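You operate a simulated robot arm through the tools that you are given. There is no shell and no other tool. Be economical: measure what you need, move in short steps, check, and stop when the job is done.

You run a simulated robot arm. Do the job below in one go: nothing can be reset, and whatever is moved stays where it is left.

TASK
Gauge both bushes with the plug gauges, red before green.
Fine: try the red plug on bush 2, push it into bush 1, push green into 2, put red back, then leave green in 1. Set down upright: red plug gauge.

It is judged by the outcome, as a careful person would: the job done as asked, and still so three seconds after it is handed in. It fails if anything else is knocked over, pushed out of place, dropped, spilled or broken.

THE ROBOT
A 6-joint arm with a two-finger parallel gripper, fixed in place. Base frame: the origin is at the foot of the arm, x ahead of it, y to its left, z up; the work surface is at about z = 0.9. Readings come in m, rad, newtons and seconds.
With the tool pointing down near the work surface it reaches from about 0.14 to 0.82 m from the base axis. Its first joint turns from -2.897 to 2.897 rad. Payload 3.91 kg.
The TCP is the grasp point between the finger pads, 0.03 m short of the fingertips. In the tool frame z runs along the fingers and y along their closing line. Largest opening 0.11 m; finger width 0.02, thickness 0.01; the body of the gripper, 0.048 by 0.112 m, starts 0.055 m behind the TCP.
Orientation is told as [roll, pitch, yaw] about the base's x, y, z axes, in that order, counted from this pose: with the fingers straight down and closing along the base's y, the tool's x points along the base's -x, its y along +y and its z along -z.

THE INTERFACE
- The arm moves only by the tool nudge_tool. Its argument "deltas" is a list of rows, each a list of 3 entries, a list of its own where there are three numbers: the gripper command, from -1 (shut) to 1 (fully open), values between in proportion, then the shift along the tool's x, y, z in m, then the turn, a rotation vector about the tool's x, y, z in rad. In form: [[grip, [tx, ty, tz], [ax, ay, az]], ...]. A call has 1 to 12 rows; each row shifts and turns the commanded pose from where the row before left it, along the tool's axes as they then stand. Rows are played at 5 a second. More than 0.05 m and 0.15 rad between two rows, or a gripper value outside its range, and nothing of the call is played. Where a pose cannot be reached the arm comes as near as it can. A force on the tool above 90 N (or 10 N above the force at the start of the call, whichever is more), or a blocked arm, ends the call early, and 0.2 s more pass. The fingers move at their own pace (about 0.108 m/s each) and stop on an object; they squeeze with about 23 N. The grip force told is the motor's: it shows also when the fingers shut on nothing. Time passes only in rows, and 0.2 s behind the last, so rows that do not move let the fingers close. The reply holds the time, the measured pose of the TCP, the force on the tool along the base axes, the opening and the grip force, in the units named above and with some noise, with the torque about the TCP (base axes, N m) and any sound that the robot's microphone picked up, and new pictures: "show" is both (left out), scene, wrist or none.
- Cameras (640 x 400 px; columns grow to the right, rows downward): "scene" is fixed at [0.0586, -0.6562, 1.449]; the picture's right is [0.82, -0.57, 0.00], its down [-0.46, -0.65, -0.60] and it looks along [0.34, 0.49, -0.80] (base axes); focal length 329 px, centre (320, 200). "wrist" rides on the gripper at [0.077, 0.007, -0.114] in the tool frame; the picture's right is [-0.09, 1.00, 0.00], its down [-0.80, -0.07, -0.59] and it looks along [-0.59, -0.05, 0.80] (tool axes); focal length 270 px, centre (320, 200).
- raise_lower(by): slides the trunk up (or, below 0, down) by that many m; the arm rides with it, the base frame stays. It gives what a move gives, with no picture.
- locate(camera, pixels): for up to 12 pixels [column, row] of the newest picture of that camera ("zoom" is the newest enlarged one), the place [x, y, z] in the base frame of the surface seen there, good to about 0.003 m, but the place of the scene camera against the robot may be out by one fixed shift of up to 0.018 m in any direction. No time passes.
- enlarge(camera, box): a new picture of the part [left, top, right, bottom] of that camera's present view, enlarged. No time passes.
- job_done(): hands the job in; it is judged then, once.

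Keep the steps short. Do not move on a guess: measure, check each grasp and each placing, and mend mistakes. In all there are 80 turns and 200 pictures (those below and enlarged ones count). Leave the gripper open and the arm clear of the work at the hand-in unless told otherwise, and finish with a single line.

The tools are called after "Request:" by a JSON object that holds its "method" and its "body". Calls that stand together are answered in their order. nudge_tool: Moves the arm, as the interface text tells. Its arguments: {"type":"object","properties":{"deltas":{"type":"array","items":{"type":"array"}},"show":{"type":"string","enum":["both","scene","wrist","none"]}},"required":["deltas"]} The other tools are called the same way: raise_lower (by) slides the trunk up or down; locate (camera, pixels) gives the place of the surface under pixels of a picture; enlarge (camera, box) takes an enlarged picture of a part of a camera's view; job_done () hands the job in.

At the start:

```text
t: 0.0
tcp_pos: [0.2127, -0.4183, 1.1904]
orientation: [0.0, 0.0, 0.001]
force: [0.1, 0.1, -0.5]
wrist_torque: [0.02, -0.01, 0.02]
grip_width: 0.1099
finger_force: 0.0
trunk travel left (down, up): [-0.425, 0.115]
```

scene: 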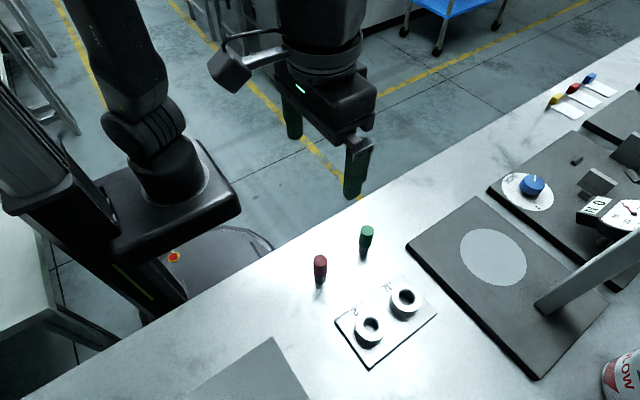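
wrist: 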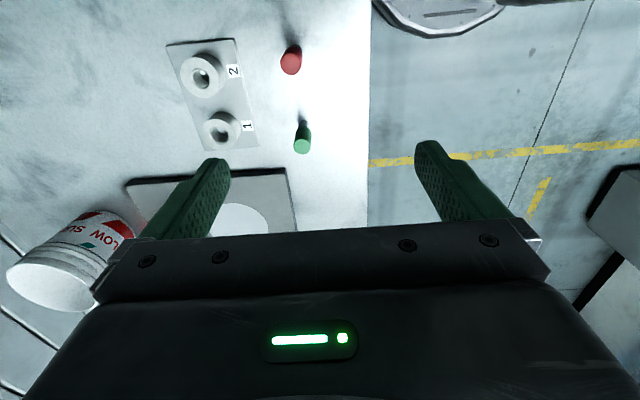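

I see the red and green plugs standing on the bench and a plate with two bushes, labelled 1 and 2. First I'll enlarge both views and measure.

Request:
{"method": "enlarge", "body": {"camera": "scene", "box": [290, 210, 450, 370]}}

Request:
{"method": "enlarge", "body": {"camera": "wrist", "box": [150, 20, 340, 170]}}

Request:
{"method": "locate", "body": {"camera": "wrist", "pixels": [[202, 77], [220, 130], [292, 52], [302, 145], [290, 67], [303, 125], [233, 45], [260, 100], [185, 75]]}}

Request:
{"method": "locate", "body": {"camera": "scene", "pixels": [[320, 258], [320, 283], [367, 229], [364, 255], [371, 325], [404, 296], [370, 370], [350, 290]]}}

```text
2.50 times, centred on (370, 290) of scene
```

zoom: 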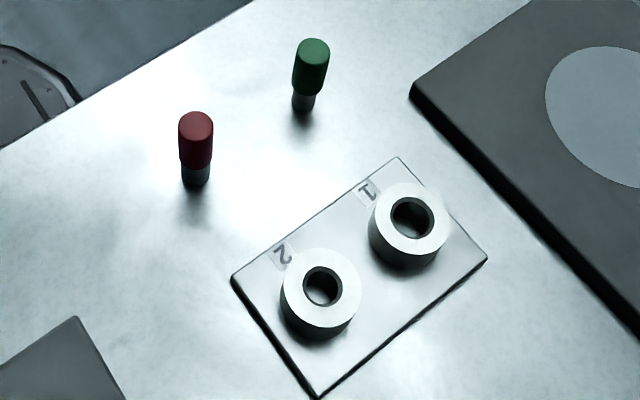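

```text
2.67 times, centred on (245, 95) of wrist
```

zoom: 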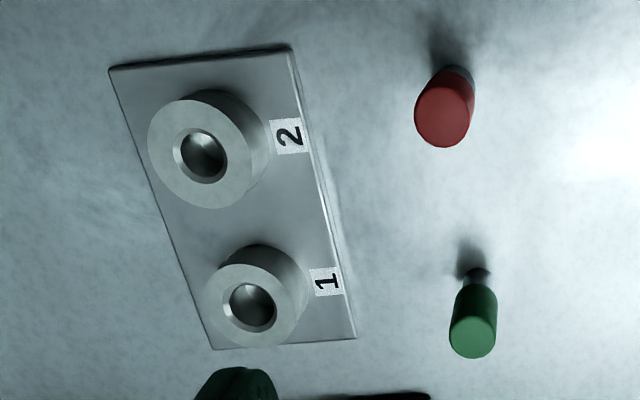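

```text
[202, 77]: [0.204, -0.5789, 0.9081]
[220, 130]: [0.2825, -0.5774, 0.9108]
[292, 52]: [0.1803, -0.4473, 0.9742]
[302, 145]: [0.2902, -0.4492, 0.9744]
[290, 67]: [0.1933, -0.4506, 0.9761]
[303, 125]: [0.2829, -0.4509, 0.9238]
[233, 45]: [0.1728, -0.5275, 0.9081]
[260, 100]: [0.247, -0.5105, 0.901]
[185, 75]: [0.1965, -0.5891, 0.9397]
```

```text
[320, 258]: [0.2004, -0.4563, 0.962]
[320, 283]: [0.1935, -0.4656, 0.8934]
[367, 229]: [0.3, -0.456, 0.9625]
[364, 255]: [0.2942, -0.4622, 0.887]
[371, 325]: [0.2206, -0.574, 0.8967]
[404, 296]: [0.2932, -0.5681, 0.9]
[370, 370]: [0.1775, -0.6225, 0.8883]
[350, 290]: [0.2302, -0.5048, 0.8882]
```

The plugs are about 0.975 m high at the top, and the bush tops are at about 0.94. I'll move above the red plug and look from closer.

Request:
{"method": "nudge_tool", "body": {"deltas": [[1, [0.01, -0.016, 0.04], [0, 0, 0]], [1, [0.01, -0.016, 0.04], [0, 0, 0]], [1, [0, 0, 0], [0, 0, 0]]], "show": "both"}}

```text
t: 0.8
tcp_pos: [0.1947, -0.4502, 1.1091]
orientation: [0.0, 0.002, 0.0]
force: [-0.1, 0.3, 1.0]
wrist_torque: [0.0, -0.01, 0.01]
grip_width: 0.1098
finger_force: 0.1
trunk travel left (down, up): [-0.425, 0.115]
```

scene: 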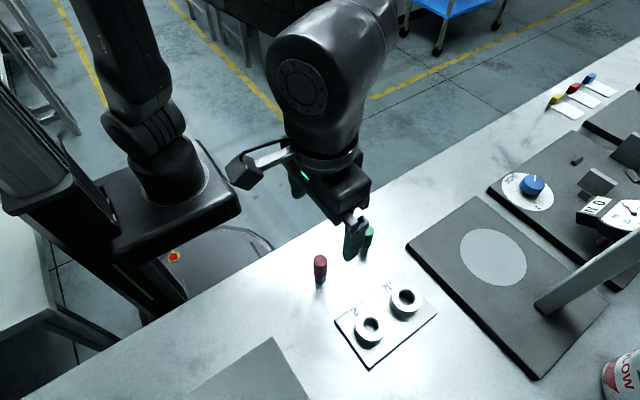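
wrist: 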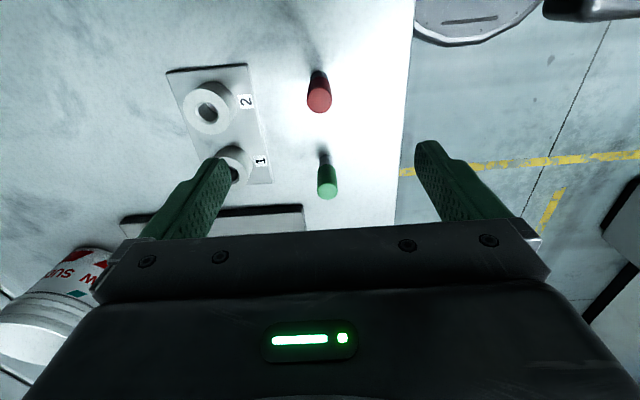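

Above red now, plug seen at (320, 95). I'll enlarge to measure accurately.

Request:
{"method": "enlarge", "body": {"camera": "wrist", "box": [160, 50, 352, 210]}}

```text
2.50 times, centred on (256, 130) of wrist
```

zoom: 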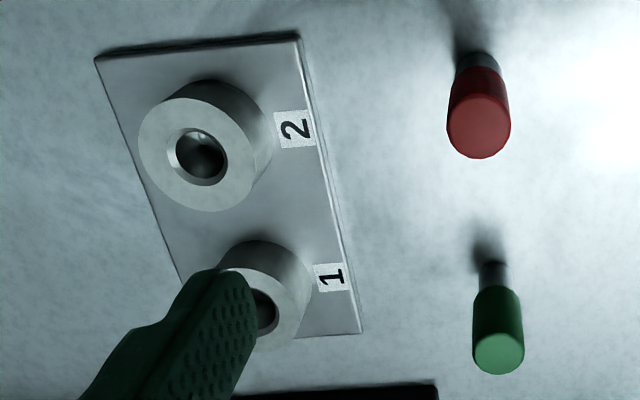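

Request:
{"method": "locate", "body": {"camera": "zoom", "pixels": [[479, 127], [479, 100], [479, 153], [451, 127], [507, 127], [478, 72], [499, 354], [477, 354], [521, 354], [499, 370], [497, 300], [495, 272]]}}

Request:
{"method": "locate", "body": {"camera": "zoom", "pixels": [[146, 148], [250, 157], [200, 112], [198, 206], [479, 64], [495, 262], [180, 140], [220, 160], [120, 70], [340, 320], [290, 290], [262, 346]]}}

```text
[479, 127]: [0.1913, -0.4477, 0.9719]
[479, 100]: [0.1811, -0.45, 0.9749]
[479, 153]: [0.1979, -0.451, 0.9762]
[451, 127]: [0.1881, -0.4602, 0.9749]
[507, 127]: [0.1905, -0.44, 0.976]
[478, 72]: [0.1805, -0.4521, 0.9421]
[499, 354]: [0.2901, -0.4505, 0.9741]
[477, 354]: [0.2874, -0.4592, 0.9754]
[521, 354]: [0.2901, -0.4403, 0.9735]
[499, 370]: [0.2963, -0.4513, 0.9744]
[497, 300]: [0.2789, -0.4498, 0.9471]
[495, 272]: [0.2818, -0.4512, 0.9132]
```

```text
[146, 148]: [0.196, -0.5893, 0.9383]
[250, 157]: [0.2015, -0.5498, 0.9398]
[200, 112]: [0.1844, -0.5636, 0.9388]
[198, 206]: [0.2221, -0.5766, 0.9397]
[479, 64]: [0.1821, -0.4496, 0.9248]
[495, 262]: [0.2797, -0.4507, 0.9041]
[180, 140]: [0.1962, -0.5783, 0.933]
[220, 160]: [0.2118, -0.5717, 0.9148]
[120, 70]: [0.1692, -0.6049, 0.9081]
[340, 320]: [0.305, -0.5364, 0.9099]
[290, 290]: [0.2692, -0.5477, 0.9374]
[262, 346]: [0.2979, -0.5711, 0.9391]
```

Red is centred near (0.190, -0.450) with its top at 0.975 and its handle bottom near 0.93. I'll partly close the fingers and descend to TCP z ≈ 0.962, so the fingertips stay around the handle's lower end.

Request:
{"method": "nudge_tool", "body": {"deltas": [[0.1, [0.003, 0, 0.03], [0, 0, 0]], [0.1, [0, 0, 0.03], [0, 0, 0]], [0.1, [0, 0, 0.03], [0, 0, 0]], [0.1, [0, 0, 0.03], [0, 0, 0]], [0.1, [0, 0, 0.025], [0, 0, 0]], [0.1, [0, 0, 0], [0, 0, 0]]], "show": "both"}}

```text
t: 2.2
tcp_pos: [0.1895, -0.451, 0.9639]
orientation: [0.001, 0.001, 0.0]
force: [-0.2, 0.1, 0.2]
wrist_torque: [0.02, 0.01, -0.02]
grip_width: 0.0605
finger_force: 0.0
trunk travel left (down, up): [-0.425, 0.115]
```

scene: 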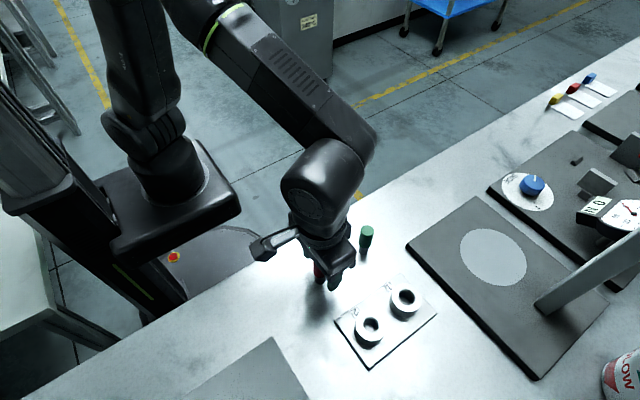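
wrist: 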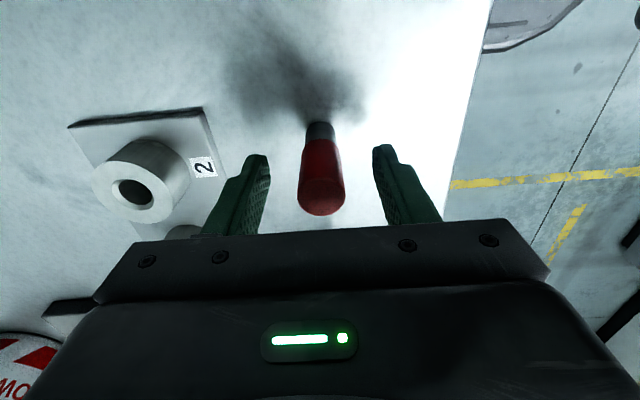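

The plug is between the fingers at (322, 175). I'll measure its geometry here, then close.

Request:
{"method": "locate", "body": {"camera": "wrist", "pixels": [[321, 140], [320, 132], [320, 125], [321, 160], [321, 196], [302, 196], [340, 196], [321, 210], [310, 130], [330, 130]]}}

Request:
{"method": "nudge_tool", "body": {"deltas": [[-1, [0, 0, 0], [0, 0, 0]], [-1, [0, 0, 0], [0, 0, 0]], [-1, [0, 0, 0], [0, 0, 0]]], "show": "wrist"}}

```text
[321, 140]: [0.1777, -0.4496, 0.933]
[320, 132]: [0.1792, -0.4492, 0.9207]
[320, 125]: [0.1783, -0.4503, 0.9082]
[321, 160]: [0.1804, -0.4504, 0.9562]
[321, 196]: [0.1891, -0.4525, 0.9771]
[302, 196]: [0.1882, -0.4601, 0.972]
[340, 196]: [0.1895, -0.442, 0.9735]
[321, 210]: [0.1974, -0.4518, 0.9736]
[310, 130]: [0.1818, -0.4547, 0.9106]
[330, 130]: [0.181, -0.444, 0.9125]
```

```text
t: 3.0
tcp_pos: [0.1896, -0.4513, 0.9652]
orientation: [-0.002, 0.0, -0.001]
force: [0.0, 0.2, 1.7]
wrist_torque: [0.0, 0.01, -0.02]
grip_width: 0.0228
finger_force: 23.4
trunk travel left (down, up): [-0.425, 0.115]
```

wrist: 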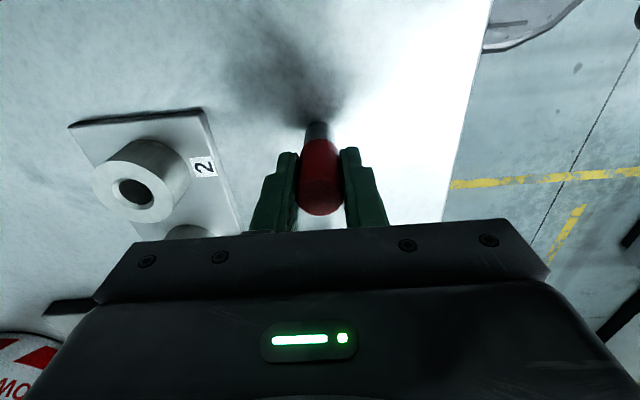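

Gripped: width 0.0228, force 23.4. The plug axis sits on the TCP. While here I'll measure bush 2 at (135, 190).

Request:
{"method": "enlarge", "body": {"camera": "wrist", "box": [80, 120, 208, 240]}}

```text
3.33 times, centred on (144, 180) of wrist
```

zoom: 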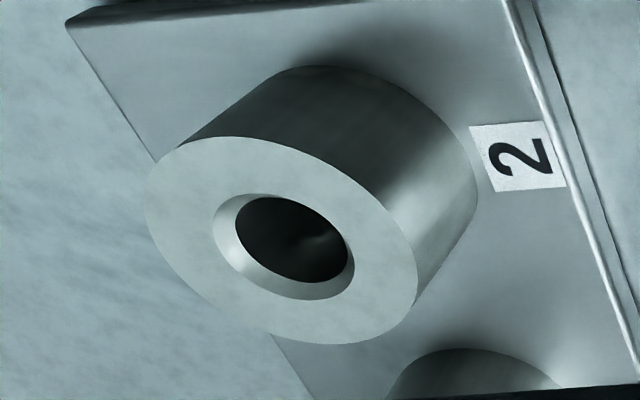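

Request:
{"method": "locate", "body": {"camera": "zoom", "pixels": [[150, 200], [412, 280], [230, 140], [345, 340], [170, 260], [390, 215], [209, 230], [358, 262], [258, 191], [310, 303], [300, 140], [260, 325]]}}

```text
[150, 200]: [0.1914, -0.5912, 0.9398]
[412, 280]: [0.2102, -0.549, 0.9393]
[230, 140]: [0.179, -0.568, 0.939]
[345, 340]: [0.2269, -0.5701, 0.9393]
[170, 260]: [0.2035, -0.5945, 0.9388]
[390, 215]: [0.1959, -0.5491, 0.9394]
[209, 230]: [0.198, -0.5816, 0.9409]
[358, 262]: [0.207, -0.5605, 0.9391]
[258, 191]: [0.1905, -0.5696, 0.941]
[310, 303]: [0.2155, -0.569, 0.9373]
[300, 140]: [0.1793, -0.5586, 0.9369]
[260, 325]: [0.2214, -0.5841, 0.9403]
```

Bush 2's centre comes out at about (0.2018, -0.5710), top 0.9393, chamfer Ø about 0.024. I'll lift red 0.065 and carry it over bush 2.

Request:
{"method": "nudge_tool", "body": {"deltas": [[-1, [0, 0, -0.03], [0, 0, 0]], [-1, [0, 0, -0.035], [0, 0, 0]], [-1, [-0.0125, -0.03, 0], [0, 0, 0]], [-1, [0, -0.03, 0], [0, 0, 0]], [-1, [0, -0.03, 0], [0, 0, 0]], [-1, [0, -0.03, 0], [0, 0, 0]], [-1, [0, 0, 0], [0, 0, 0]], [-1, [0, 0, 0], [0, 0, 0]]], "show": "both"}}

```text
t: 4.8
tcp_pos: [0.2015, -0.574, 1.0299]
orientation: [-0.002, 0.0, 0.0]
force: [-0.4, 0.1, -0.9]
wrist_torque: [-0.04, -0.01, -0.01]
grip_width: 0.0228
finger_force: 23.1
trunk travel left (down, up): [-0.425, 0.115]
```

scene: 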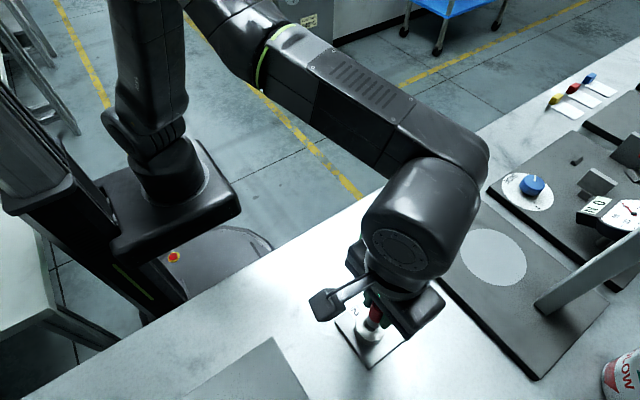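
wrist: 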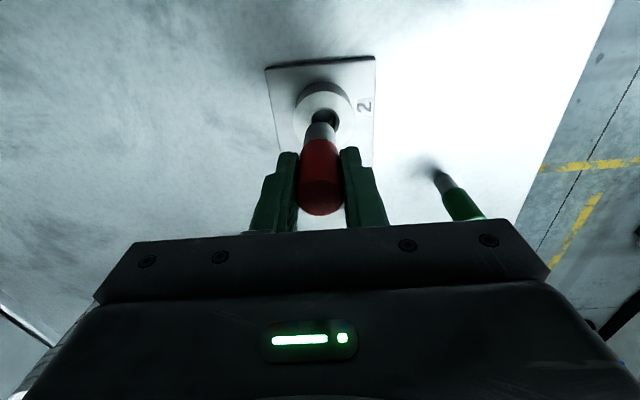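

Red is over bush 2. I'll zoom to check the alignment.

Request:
{"method": "enlarge", "body": {"camera": "wrist", "box": [272, 60, 384, 165]}}

Request:
{"method": "nudge_tool", "body": {"deltas": [[-1, [0, 0, 0], [0, 0, 0]]], "show": "none"}}

```text
3.81 times, centred on (328, 112) of wrist
```

zoom: 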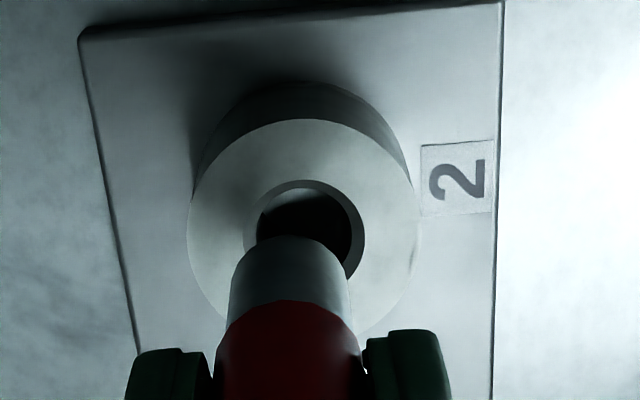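

```text
t: 5.2
tcp_pos: [0.2024, -0.573, 1.0301]
orientation: [0.001, 0.0, 0.0]
force: [1.0, 0.2, -1.0]
wrist_torque: [-0.02, 0.01, 0.02]
grip_width: 0.023
finger_force: 23.0
trunk travel left (down, up): [-0.425, 0.115]
```

Request:
{"method": "locate", "body": {"camera": "zoom", "pixels": [[190, 235], [414, 225], [300, 122], [215, 175], [385, 165], [205, 290], [408, 270], [247, 225], [363, 225], [304, 183], [289, 280], [289, 245]]}}

```text
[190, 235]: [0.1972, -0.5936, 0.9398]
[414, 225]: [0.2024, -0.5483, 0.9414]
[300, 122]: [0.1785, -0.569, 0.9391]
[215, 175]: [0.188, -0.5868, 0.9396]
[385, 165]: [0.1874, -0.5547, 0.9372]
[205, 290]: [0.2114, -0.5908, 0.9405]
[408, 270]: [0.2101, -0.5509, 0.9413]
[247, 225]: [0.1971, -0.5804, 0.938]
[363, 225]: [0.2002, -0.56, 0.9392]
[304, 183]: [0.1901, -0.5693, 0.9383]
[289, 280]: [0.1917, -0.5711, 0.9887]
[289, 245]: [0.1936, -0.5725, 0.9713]
```

The hole centre is (0.202, -0.5707), and the shaft sits about 2.5 mm short in y. I'll correct that, then lower to just above the rim (contact expected at TCP z ≈ 1.004).

Request:
{"method": "nudge_tool", "body": {"deltas": [[-1, [0, 0.0025, 0], [0, 0, 0]], [-1, [0, 0, 0.01], [0, 0, 0]], [-1, [0, 0, 0.01], [0, 0, 0]], [-1, [0, 0, 0.003], [0, 0, 0]], [-1, [0, 0, 0], [0, 0, 0]]], "show": "wrist"}}

Request:
{"method": "enlarge", "body": {"camera": "wrist", "box": [272, 60, 384, 165]}}

```text
t: 6.4
tcp_pos: [0.2028, -0.5703, 1.0071]
orientation: [-0.001, 0.001, 0.001]
force: [0.7, 0.7, 0.1]
wrist_torque: [0.03, 0.02, 0.0]
grip_width: 0.0232
finger_force: 23.1
trunk travel left (down, up): [-0.425, 0.115]
```

wrist: 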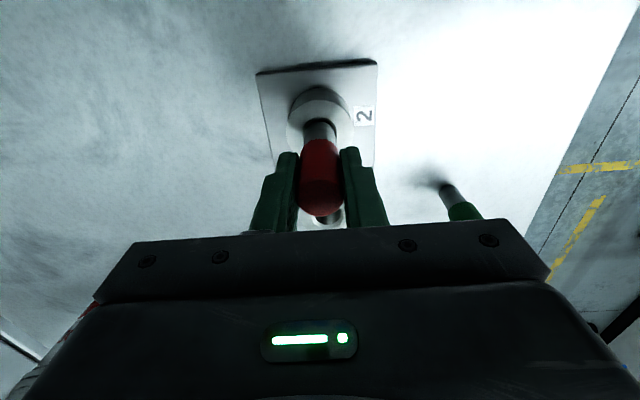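

```text
3.81 times, centred on (328, 112) of wrist
```

zoom: 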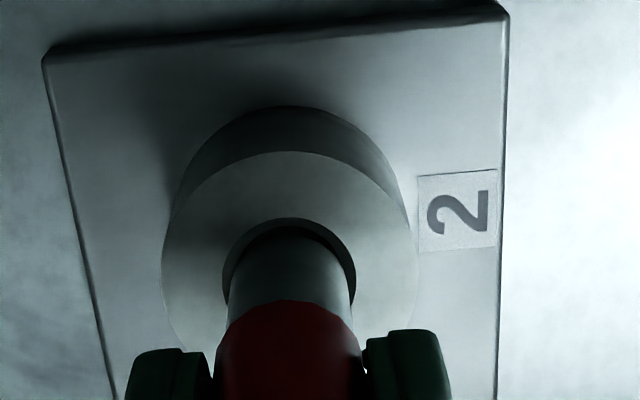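

The shaft (228–352) is now centred in the chamfer (221–357). I'll lower in 1 mm steps and watch the force.

Request:
{"method": "nudge_tool", "body": {"deltas": [[-1, [0, 0, 0.001], [0, 0, 0]], [-1, [0, 0, 0.001], [0, 0, 0]], [-1, [0, 0, 0.001], [0, 0, 0]], [-1, [0, 0, 0.001], [0, 0, 0]], [-1, [0, 0, 0], [0, 0, 0]]], "show": "none"}}

```text
t: 7.6
tcp_pos: [0.2006, -0.5684, 1.0033]
orientation: [-0.001, 0.001, 0.001]
force: [-0.9, 0.5, -0.8]
wrist_torque: [0.0, 0.0, -0.02]
grip_width: 0.023
finger_force: 22.7
trunk travel left (down, up): [-0.425, 0.115]
```

Request:
{"method": "nudge_tool", "body": {"deltas": [[-1, [0, 0, 0.001], [0, 0, 0]], [-1, [0, 0, 0.001], [0, 0, 0]], [-1, [0, 0, 0.001], [0, 0, 0]], [-1, [0, 0, 0], [0, 0, 0]]], "show": "none"}}

```text
t: 8.6
tcp_pos: [0.2031, -0.5695, 1.002]
orientation: [-0.001, 0.0, 0.0]
force: [0.1, -3.8, 7.6]
wrist_torque: [-0.2, 0.01, -0.02]
grip_width: 0.0228
finger_force: 22.9
trunk travel left (down, up): [-0.425, 0.115]
```

Contact: 7.6 N up and -3.8 N in y, so the chamfer is pushing red toward -y. I'll shift 1 mm in -y and press 1 mm more.

Request:
{"method": "nudge_tool", "body": {"deltas": [[-1, [0, -0.001, 0], [0, 0, 0]], [-1, [0, 0, 0.001], [0, 0, 0]], [-1, [0, 0, 0], [0, 0, 0]]], "show": "none"}}

```text
t: 9.4
tcp_pos: [0.2028, -0.57, 1.0019]
orientation: [-0.003, 0.0, 0.002]
force: [2.1, -4.8, 17.7]
wrist_torque: [-0.21, -0.03, 0.03]
grip_width: 0.0228
finger_force: 22.6
trunk travel left (down, up): [-0.425, 0.115]
```

It's still pushed toward -y, and slightly toward +x. I'll follow that with a small shift and no further pressing.

Request:
{"method": "nudge_tool", "body": {"deltas": [[-1, [-0.0005, -0.001, 0], [0, 0, 0]], [-1, [0, 0, 0], [0, 0, 0]], [-1, [0, 0, 0], [0, 0, 0]]], "show": "none"}}

```text
t: 10.2
tcp_pos: [0.2025, -0.5696, 1.001]
orientation: [-0.002, 0.001, -0.001]
force: [1.8, -1.3, 17.7]
wrist_torque: [-0.05, -0.08, -0.01]
grip_width: 0.0228
finger_force: 22.6
trunk travel left (down, up): [-0.425, 0.115]
```

Lateral forces are nearly gone, but 17.7 N still holds red up. One last centring shift and a gentle press to confirm.

Request:
{"method": "nudge_tool", "body": {"deltas": [[-1, [-0.0007, -0.0004, 0], [0, 0, 0]], [-1, [0, 0, 0.0007], [0, 0, 0]], [-1, [0, 0, 0], [0, 0, 0]]], "show": "wrist"}}

Request:
{"method": "enlarge", "body": {"camera": "wrist", "box": [272, 60, 384, 165]}}

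```text
t: 11.0
tcp_pos: [0.2034, -0.5687, 0.9998]
orientation: [-0.002, 0.0, 0.002]
force: [-1.6, 1.3, 17.1]
wrist_torque: [0.05, 0.15, 0.01]
grip_width: 0.0231
finger_force: 22.5
trunk travel left (down, up): [-0.425, 0.115]
```

wrist: 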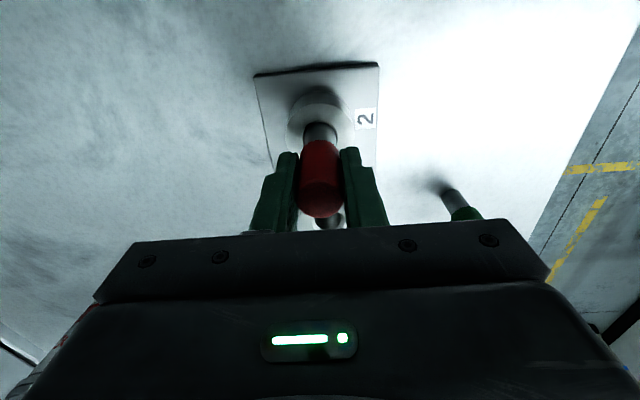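

```text
3.81 times, centred on (328, 112) of wrist
```

zoom: 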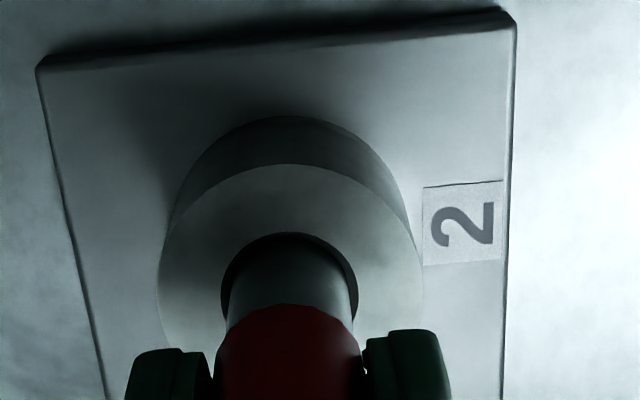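

Red has only settled into the chamfer. I'll press one more millimetre to settle whether it goes.

Request:
{"method": "nudge_tool", "body": {"deltas": [[-1, [0.0002, 0.0002, 0.0006], [0, 0, 0]], [-1, [0, 0, 0.0006], [0, 0, 0]], [-1, [0, 0, 0], [0, 0, 0]], [-1, [0, 0, 0], [0, 0, 0]]], "show": "none"}}

```text
t: 12.0
tcp_pos: [0.2022, -0.5703, 0.9981]
orientation: [-0.003, -0.001, 0.002]
force: [1.6, 3.2, 18.0]
wrist_torque: [0.08, -0.09, 0.02]
grip_width: 0.023
finger_force: 23.2
trunk travel left (down, up): [-0.425, 0.115]
```

Force stays capped at about 18 N while the handle slides slightly up in the pads, so red does not go into bush 2. The trial is done. I'll lift straight off and check that bush and plug are fine.

Request:
{"method": "nudge_tool", "body": {"deltas": [[-1, [0, 0, -0.005], [0, 0, 0]], [-1, [0, 0, -0.015], [0, 0, 0]], [-1, [0, 0, -0.02], [0, 0, 0]], [-1, [0, 0, 0], [0, 0, 0]]], "show": "both"}}

Request:
{"method": "enlarge", "body": {"camera": "wrist", "box": [232, 60, 424, 220]}}

```text
t: 13.0
tcp_pos: [0.204, -0.5707, 1.0384]
orientation: [0.002, 0.0, -0.001]
force: [0.8, -0.2, -2.3]
wrist_torque: [-0.04, -0.01, 0.0]
grip_width: 0.0231
finger_force: 23.0
trunk travel left (down, up): [-0.425, 0.115]
```

scene: 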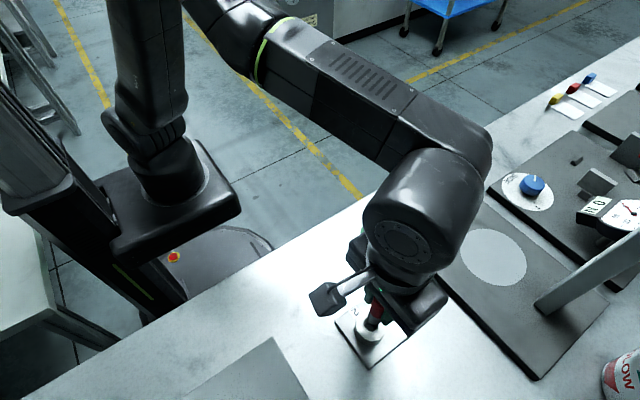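
wrist: 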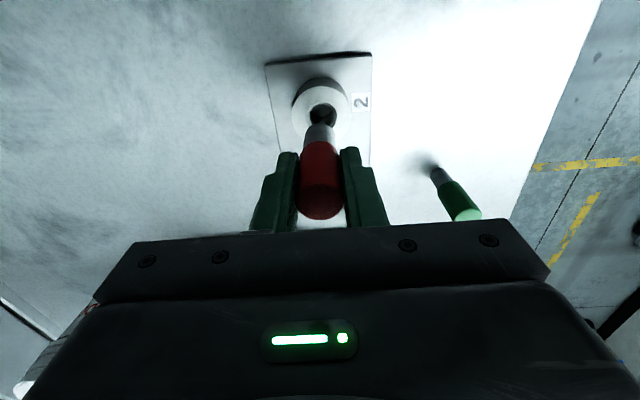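

```text
2.50 times, centred on (328, 140) of wrist
```

zoom: 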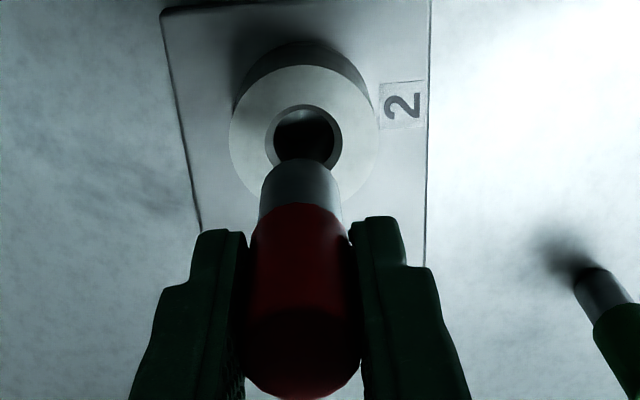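

Bush 2 is undisturbed and red is held straight. Next I'll move about +0.071 in x to bush 1, staying at this height.

Request:
{"method": "nudge_tool", "body": {"deltas": [[-1, [-0.024, 0.002, 0], [0, 0, 0]], [-1, [-0.024, 0.001, 0], [0, 0, 0]], [-1, [-0.023, 0.001, 0], [0, 0, 0]], [-1, [0, 0, 0], [0, 0, 0]], [-1, [0, 0, 0], [0, 0, 0]]], "show": "wrist"}}

Request:
{"method": "enlarge", "body": {"camera": "wrist", "box": [272, 60, 384, 165]}}

```text
t: 14.2
tcp_pos: [0.2734, -0.5685, 1.0388]
orientation: [0.0, 0.001, 0.0]
force: [-0.3, -0.2, -0.7]
wrist_torque: [0.01, 0.02, 0.0]
grip_width: 0.0231
finger_force: 23.4
trunk travel left (down, up): [-0.425, 0.115]
```

wrist: 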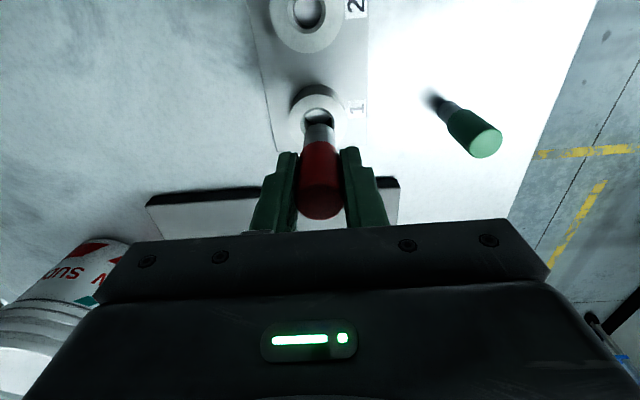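

```text
3.81 times, centred on (328, 112) of wrist
```

zoom: 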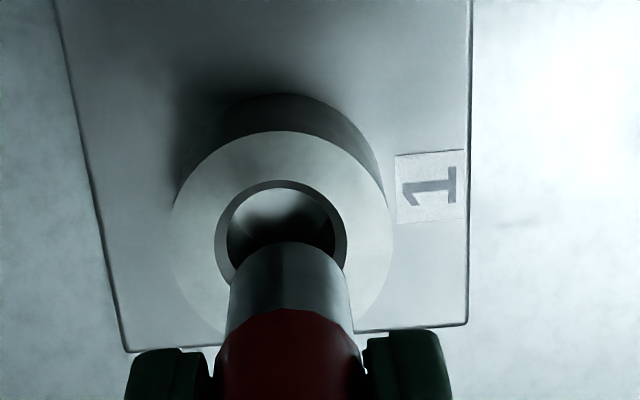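

Request:
{"method": "locate", "body": {"camera": "zoom", "pixels": [[173, 235], [391, 235], [284, 134], [200, 175], [368, 175], [183, 270], [384, 275], [214, 235], [348, 235], [281, 181], [289, 285], [289, 255]]}}

Request:
{"method": "locate", "body": {"camera": "wrist", "pixels": [[320, 200], [310, 205], [330, 205], [308, 55], [484, 145], [469, 145], [500, 145], [484, 155]]}}

```text
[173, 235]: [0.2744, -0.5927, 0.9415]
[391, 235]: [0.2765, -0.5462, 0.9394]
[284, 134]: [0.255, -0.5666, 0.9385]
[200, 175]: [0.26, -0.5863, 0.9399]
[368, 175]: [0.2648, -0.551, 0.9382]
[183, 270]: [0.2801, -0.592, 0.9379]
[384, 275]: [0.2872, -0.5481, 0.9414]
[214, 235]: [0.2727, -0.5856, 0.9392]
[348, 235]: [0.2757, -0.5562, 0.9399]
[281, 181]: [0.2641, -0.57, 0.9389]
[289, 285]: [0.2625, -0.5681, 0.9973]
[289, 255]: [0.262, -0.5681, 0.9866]
```

```text
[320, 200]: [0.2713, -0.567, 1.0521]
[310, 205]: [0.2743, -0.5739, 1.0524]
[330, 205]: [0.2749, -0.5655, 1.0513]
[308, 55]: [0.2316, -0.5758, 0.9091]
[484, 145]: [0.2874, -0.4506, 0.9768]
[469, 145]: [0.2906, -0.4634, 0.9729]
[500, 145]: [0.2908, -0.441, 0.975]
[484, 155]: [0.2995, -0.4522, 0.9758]
```

Bush 1 is centred near (0.2775, -0.570), with a wider hole than bush 2. The plug is at about (0.273, -0.5685), so I'll correct that, lower close to the rim and look again.

Request:
{"method": "nudge_tool", "body": {"deltas": [[-1, [-0.004, -0.0014, 0], [0, 0, 0]], [-1, [0, 0, 0.015], [0, 0, 0]], [-1, [0, 0, 0.015], [0, 0, 0]], [-1, [0, 0, 0.002], [0, 0, 0]], [-1, [0, 0, 0], [0, 0, 0]]], "show": "wrist"}}

Request:
{"method": "enlarge", "body": {"camera": "wrist", "box": [272, 60, 384, 165]}}

```text
t: 15.4
tcp_pos: [0.2776, -0.5694, 1.0058]
orientation: [0.0, 0.001, 0.001]
force: [-0.5, 0.2, -0.2]
wrist_torque: [0.03, 0.0, -0.01]
grip_width: 0.0232
finger_force: 22.6
trunk travel left (down, up): [-0.425, 0.115]
```

wrist: 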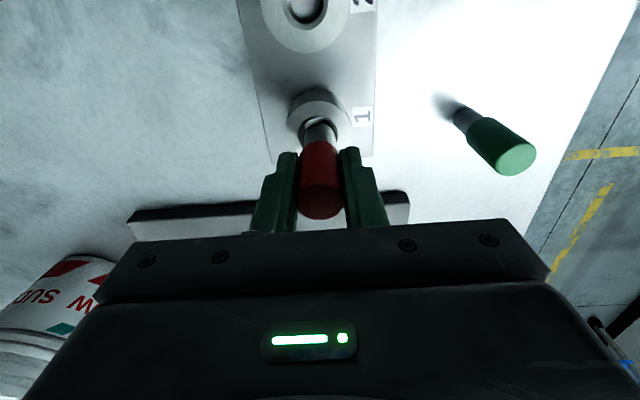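

```text
3.81 times, centred on (328, 112) of wrist
```

zoom: 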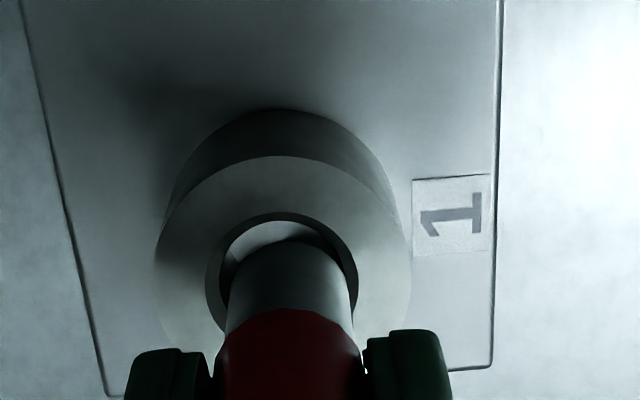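

The chamfer centre is at 281 and the shaft at 290, so I'll shift 1.7 mm in -y and 0.8 mm in -x, then lower 3 mm.

Request:
{"method": "nudge_tool", "body": {"deltas": [[-1, [0.0008, -0.0017, 0], [0, 0, 0]], [-1, [0, 0, 0.0015], [0, 0, 0]], [-1, [0, 0, 0.0015], [0, 0, 0]], [-1, [0, 0, 0], [0, 0, 0]]], "show": "wrist"}}

Request:
{"method": "enlarge", "body": {"camera": "wrist", "box": [272, 60, 384, 165]}}

```text
t: 16.4
tcp_pos: [0.2768, -0.5708, 1.0022]
orientation: [0.001, 0.0, 0.0]
force: [-0.2, -0.2, -1.2]
wrist_torque: [-0.02, 0.0, 0.02]
grip_width: 0.0232
finger_force: 23.1
trunk travel left (down, up): [-0.425, 0.115]
```

wrist: 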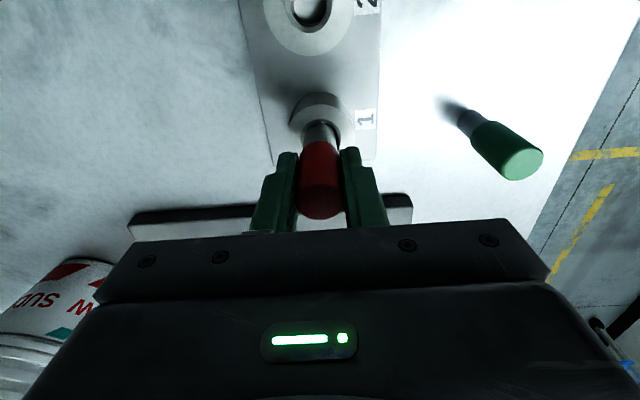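

```text
3.81 times, centred on (328, 112) of wrist
```

zoom: 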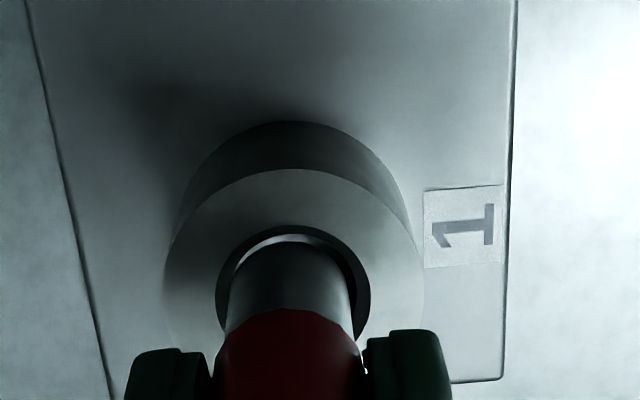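

Well centred now: chamfer centre 292, shaft 290. Lowering in 1 mm steps.

Request:
{"method": "nudge_tool", "body": {"deltas": [[-1, [0, 0.0003, 0.001], [0, 0, 0]], [-1, [0, 0, 0.001], [0, 0, 0]], [-1, [0, 0, 0.001], [0, 0, 0]], [-1, [0, 0, 0.001], [0, 0, 0]], [-1, [0, 0, 0], [0, 0, 0]]], "show": "none"}}

```text
t: 17.6
tcp_pos: [0.278, -0.5723, 0.9987]
orientation: [0.0, -0.001, 0.001]
force: [0.1, 0.4, -1.7]
wrist_torque: [0.0, -0.04, 0.03]
grip_width: 0.0233
finger_force: 22.8
trunk travel left (down, up): [-0.425, 0.115]
```

Request:
{"method": "nudge_tool", "body": {"deltas": [[-1, [0, 0, 0.001], [0, 0, 0]], [-1, [0, 0, 0.001], [0, 0, 0]], [-1, [0, 0, 0.001], [0, 0, 0]], [-1, [0, 0, 0], [0, 0, 0]]], "show": "none"}}

```text
t: 18.6
tcp_pos: [0.277, -0.5695, 0.996]
orientation: [0.0, 0.0, 0.001]
force: [2.5, 0.5, 0.5]
wrist_torque: [0.02, -0.1, 0.0]
grip_width: 0.0232
finger_force: 23.2
trunk travel left (down, up): [-0.425, 0.115]
```

Red is entering, with a light +x side force. I'll ease 0.5 mm toward +x and keep lowering.

Request:
{"method": "nudge_tool", "body": {"deltas": [[-1, [-0.0005, 0, 0.001], [0, 0, 0]], [-1, [0, 0, 0.0015], [0, 0, 0]], [-1, [0, 0, 0.0015], [0, 0, 0]], [-1, [0, 0, 0.0015], [0, 0, 0]], [-1, [0, 0, 0], [0, 0, 0]]], "show": "none"}}

```text
t: 19.8
tcp_pos: [0.2784, -0.5698, 0.9902]
orientation: [0.0, -0.001, 0.0]
force: [-0.1, 0.2, -1.3]
wrist_torque: [-0.01, -0.02, 0.0]
grip_width: 0.023
finger_force: 22.7
trunk travel left (down, up): [-0.425, 0.115]
```

Free, with no forces. I'll continue lowering until it seats (expected at TCP ≈ 0.972).

Request:
{"method": "nudge_tool", "body": {"deltas": [[-1, [0, 0, 0.003], [0, 0, 0]], [-1, [0, 0, 0.003], [0, 0, 0]], [-1, [0, 0, 0.003], [0, 0, 0]], [-1, [0, 0, 0.002], [0, 0, 0]], [-1, [0, 0, 0.002], [0, 0, 0]], [-1, [0, 0, 0], [0, 0, 0]]], "show": "wrist"}}

Request:
{"method": "enlarge", "body": {"camera": "wrist", "box": [272, 60, 384, 165]}}

```text
t: 21.2
tcp_pos: [0.2782, -0.5704, 0.9764]
orientation: [0.001, -0.001, -0.002]
force: [0.3, 0.9, -0.7]
wrist_torque: [-0.03, 0.02, 0.04]
grip_width: 0.0229
finger_force: 22.8
trunk travel left (down, up): [-0.425, 0.115]
```

wrist: 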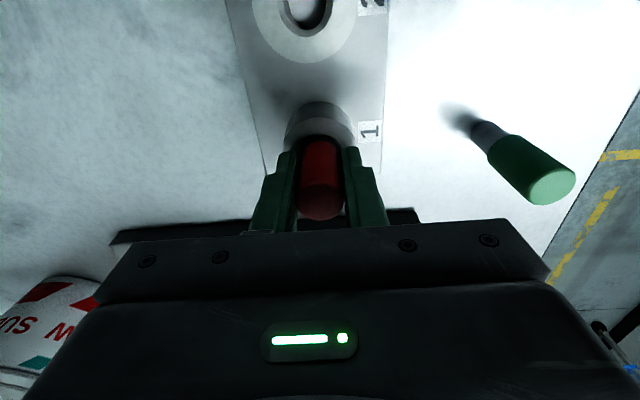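

```text
3.81 times, centred on (328, 112) of wrist
```

zoom: 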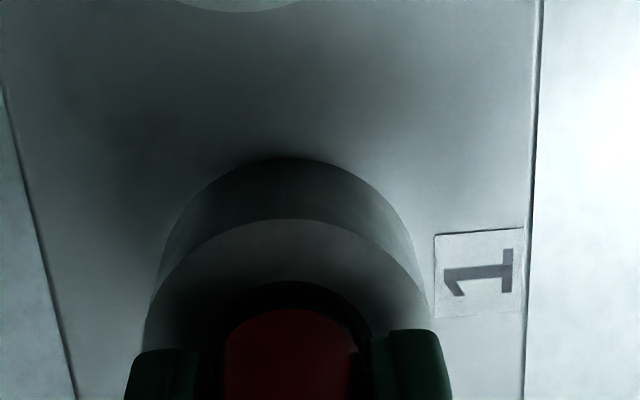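

The shaft is nearly all in. 1 mm steps to the seat.

Request:
{"method": "nudge_tool", "body": {"deltas": [[-1, [0, 0, 0.001], [0, 0, 0]], [-1, [0, 0, 0.001], [0, 0, 0]], [-1, [0, 0, 0.001], [0, 0, 0]], [-1, [0, 0, 0], [0, 0, 0]]], "show": "none"}}

```text
t: 22.2
tcp_pos: [0.2781, -0.5703, 0.9741]
orientation: [-0.001, 0.001, 0.002]
force: [0.0, -0.1, -0.9]
wrist_torque: [0.02, 0.03, 0.01]
grip_width: 0.0232
finger_force: 23.4
trunk travel left (down, up): [-0.425, 0.115]
```

Request:
{"method": "nudge_tool", "body": {"deltas": [[-1, [0, 0, 0.001], [0, 0, 0]], [-1, [0, 0, 0.001], [0, 0, 0]], [-1, [0, 0, 0], [0, 0, 0]]], "show": "none"}}

```text
t: 23.0
tcp_pos: [0.2776, -0.5702, 0.972]
orientation: [0.0, 0.0, -0.001]
force: [0.0, 0.4, -1.3]
wrist_torque: [0.02, -0.02, -0.01]
grip_width: 0.0229
finger_force: 22.6
trunk travel left (down, up): [-0.425, 0.115]
```

Request:
{"method": "nudge_tool", "body": {"deltas": [[-1, [0, 0, 0.001], [0, 0, 0]], [-1, [0, 0, 0.0005], [0, 0, 0]], [-1, [0, 0, 0], [0, 0, 0]]], "show": "scene"}}

Request:
{"method": "enlarge", "body": {"camera": "scene", "box": [360, 250, 440, 330]}}

Request:
{"method": "enlarge", "body": {"camera": "wrist", "box": [272, 80, 384, 185]}}

```text
t: 23.8
tcp_pos: [0.278, -0.5697, 0.9721]
orientation: [-0.002, -0.001, 0.001]
force: [-1.2, -0.8, 6.2]
wrist_torque: [-0.04, 0.06, 0.0]
grip_width: 0.0231
finger_force: 22.9
trunk travel left (down, up): [-0.425, 0.115]
```

scene: 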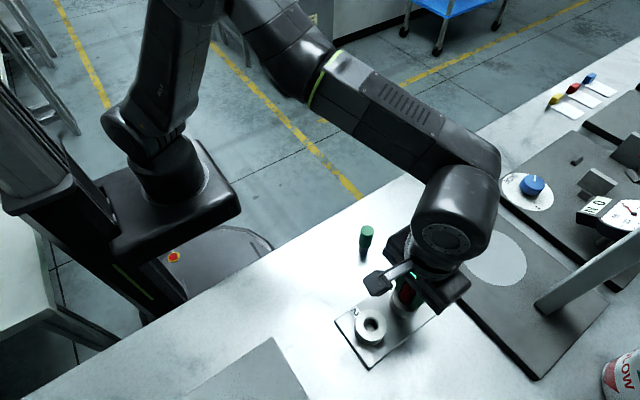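

```text
5.00 times, centred on (400, 290) of scene
```

zoom: 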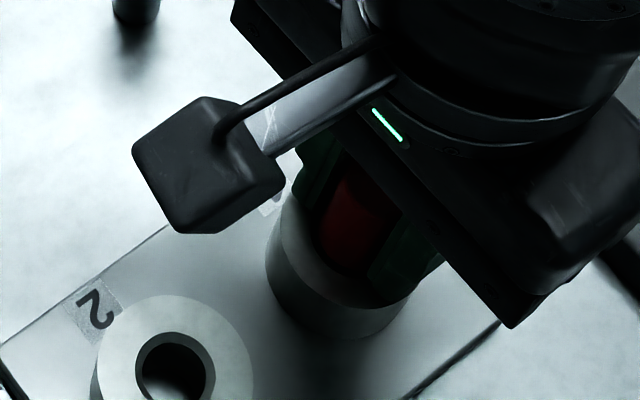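

```text
3.81 times, centred on (328, 132) of wrist
```

zoom: 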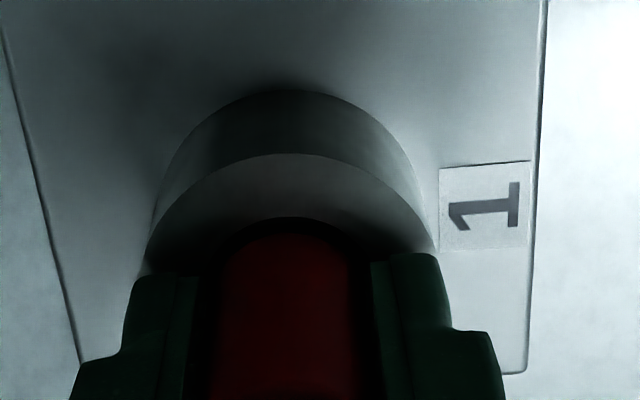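

6.2 N of upward contact at TCP 0.972: red is seated. I'll ease off 0.7 mm, open moderately and rise.

Request:
{"method": "nudge_tool", "body": {"deltas": [[-1, [0, 0, -0.0007], [0, 0, 0]], [-1, [0, 0, 0], [0, 0, 0]], [-0.2, [0, 0, 0], [0, 0, 0]], [-0.2, [0, 0, 0], [0, 0, 0]], [-0.2, [0, 0, -0.02], [0, 0, 0]], [-0.2, [0, 0, -0.03], [0, 0, 0]], [-0.2, [0, 0, -0.03], [0, 0, 0]], [-0.2, [0, 0, 0], [0, 0, 0]]], "show": "wrist"}}

Request:
{"method": "enlarge", "body": {"camera": "wrist", "box": [232, 60, 424, 220]}}

```text
t: 25.6
tcp_pos: [0.2785, -0.5701, 1.0491]
orientation: [0.0, 0.0, 0.001]
force: [0.6, 0.0, -0.3]
wrist_torque: [0.03, 0.03, 0.02]
grip_width: 0.044
finger_force: 0.1
trunk travel left (down, up): [-0.425, 0.115]
```

wrist: 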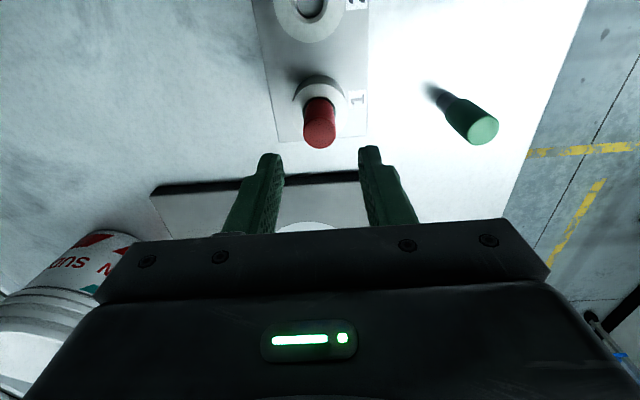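

```text
2.50 times, centred on (328, 140) of wrist
```

zoom: 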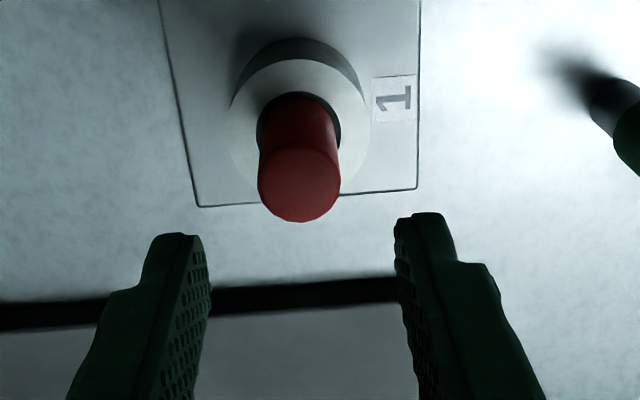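

Red stands in bush 1. I'll check its top and measure green once more.

Request:
{"method": "locate", "body": {"camera": "zoom", "pixels": [[300, 185], [275, 185], [325, 185], [300, 210], [300, 110]]}}

Request:
{"method": "locate", "body": {"camera": "wrist", "pixels": [[482, 129], [467, 129], [497, 129], [482, 142], [482, 117], [448, 100]]}}

```text
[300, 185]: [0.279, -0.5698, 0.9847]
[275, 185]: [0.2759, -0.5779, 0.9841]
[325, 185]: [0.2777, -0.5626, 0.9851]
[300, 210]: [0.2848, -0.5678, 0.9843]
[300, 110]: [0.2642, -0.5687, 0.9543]
```

```text
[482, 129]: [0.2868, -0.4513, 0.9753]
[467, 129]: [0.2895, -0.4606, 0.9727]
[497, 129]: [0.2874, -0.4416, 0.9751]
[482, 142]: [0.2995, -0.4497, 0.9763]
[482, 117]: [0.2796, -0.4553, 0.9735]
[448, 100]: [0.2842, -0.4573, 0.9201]
```

Red is fully seated (top 0.9847, so bottom ≈ 0.909). Now to green at (0.289, -0.4505): open wider and move above it.

Request:
{"method": "nudge_tool", "body": {"deltas": [[0.1, [-0.0035, 0.04, 0], [0, 0, 0]], [0.1, [-0.0035, 0.04, 0], [0, 0, 0]], [0.1, [-0.0035, 0.0395, 0], [0, 0, 0]], [0.1, [0, 0, 0.025], [0, 0, 0]], [0.1, [0, 0, 0], [0, 0, 0]]], "show": "wrist"}}

```text
t: 26.8
tcp_pos: [0.2896, -0.4518, 1.026]
orientation: [-0.001, 0.0, 0.0]
force: [-0.2, -0.6, -0.2]
wrist_torque: [0.0, -0.01, -0.02]
grip_width: 0.0608
finger_force: 0.1
trunk travel left (down, up): [-0.425, 0.115]
```

wrist: 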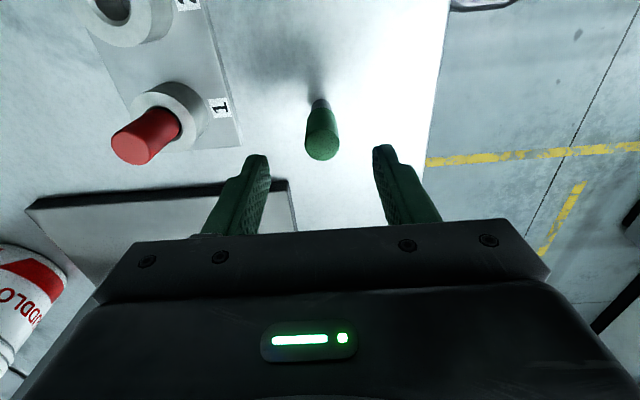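

Green is centred at (322, 140). Descending to TCP z ≈ 0.965.

Request:
{"method": "nudge_tool", "body": {"deltas": [[0.1, [0, 0.0008, 0.02], [0, 0, 0]], [0.1, [0, 0, 0.02], [0, 0, 0]], [0.1, [0, 0, 0.02], [0, 0, 0]], [0.1, [0, 0, 0], [0, 0, 0]], [0.1, [0, 0, 0], [0, 0, 0]]], "show": "wrist"}}

Request:
{"method": "locate", "body": {"camera": "wrist", "pixels": [[321, 195], [303, 195], [339, 195], [321, 208], [321, 160], [320, 140], [319, 125]]}}

```text
t: 28.0
tcp_pos: [0.2864, -0.4489, 0.9658]
orientation: [-0.001, 0.0, 0.0]
force: [0.1, -0.3, -0.4]
wrist_torque: [-0.01, 0.01, 0.0]
grip_width: 0.0608
finger_force: 0.0
trunk travel left (down, up): [-0.425, 0.115]
```

wrist: 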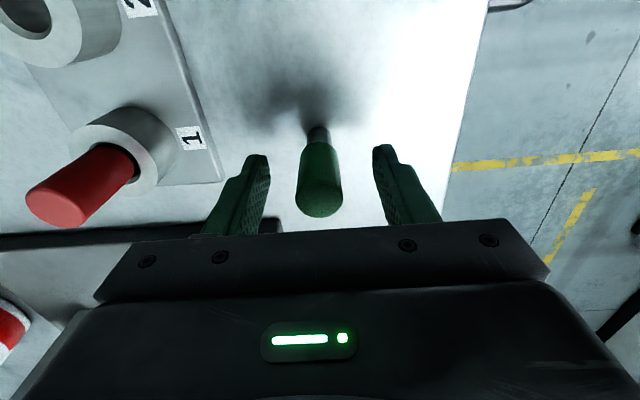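

```text
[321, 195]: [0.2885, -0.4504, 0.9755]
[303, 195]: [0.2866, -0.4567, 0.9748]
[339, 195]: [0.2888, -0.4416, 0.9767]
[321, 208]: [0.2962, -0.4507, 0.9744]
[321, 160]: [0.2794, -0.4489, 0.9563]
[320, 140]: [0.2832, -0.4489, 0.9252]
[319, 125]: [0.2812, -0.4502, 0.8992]
```

Aligned. Closing on green.

Request:
{"method": "nudge_tool", "body": {"deltas": [[-1, [0, 0, 0], [0, 0, 0]], [-1, [0, 0, 0], [0, 0, 0]], [-1, [0, 0, 0], [0, 0, 0]]], "show": "wrist"}}

Request:
{"method": "enlarge", "body": {"camera": "wrist", "box": [0, 0, 128, 80]}}

```text
t: 28.8
tcp_pos: [0.2889, -0.4486, 0.9664]
orientation: [0.001, 0.0, 0.0]
force: [-0.3, 0.3, -1.0]
wrist_torque: [0.0, 0.02, -0.03]
grip_width: 0.0228
finger_force: 23.4
trunk travel left (down, up): [-0.425, 0.115]
```

wrist: 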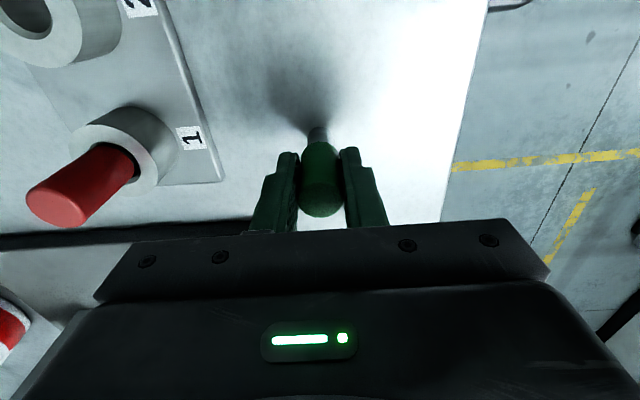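

```text
5.00 times, centred on (64, 40) of wrist
```

zoom: 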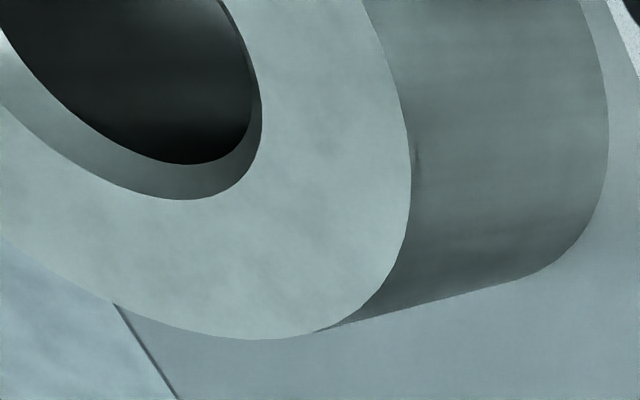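

Green is gripped (0.0228). I'll lift, move back in -x first so it stays clear of red, then go -y over bush 2.

Request:
{"method": "nudge_tool", "body": {"deltas": [[-1, [0, 0, -0.03], [0, 0, 0]], [-1, [0, 0, -0.035], [0, 0, 0]], [-1, [0.043, 0, 0], [0, 0, 0]], [-1, [0.043, 0, 0], [0, 0, 0]], [-1, [0, -0.0405, 0], [0, 0, 0]], [-1, [0, -0.0405, 0], [0, 0, 0]], [-1, [0, -0.0405, 0], [0, 0, 0]], [-1, [0, 0, 0], [0, 0, 0]], [-1, [0, 0, 0], [0, 0, 0]]], "show": "wrist"}}

Request:
{"method": "enlarge", "body": {"camera": "wrist", "box": [272, 60, 384, 165]}}

```text
t: 30.8
tcp_pos: [0.2004, -0.5736, 1.0314]
orientation: [-0.001, 0.0, 0.0]
force: [-0.3, 0.2, -0.2]
wrist_torque: [-0.04, 0.01, -0.01]
grip_width: 0.0229
finger_force: 23.1
trunk travel left (down, up): [-0.425, 0.115]
```

wrist: 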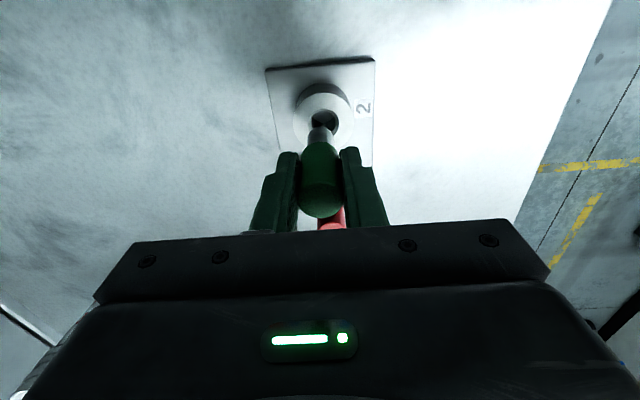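

```text
3.81 times, centred on (328, 112) of wrist
```

zoom: 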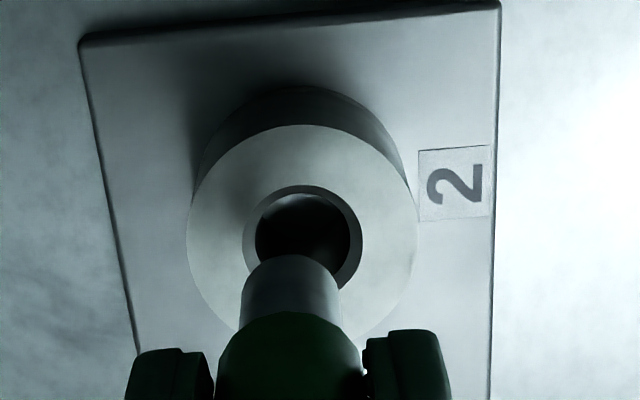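

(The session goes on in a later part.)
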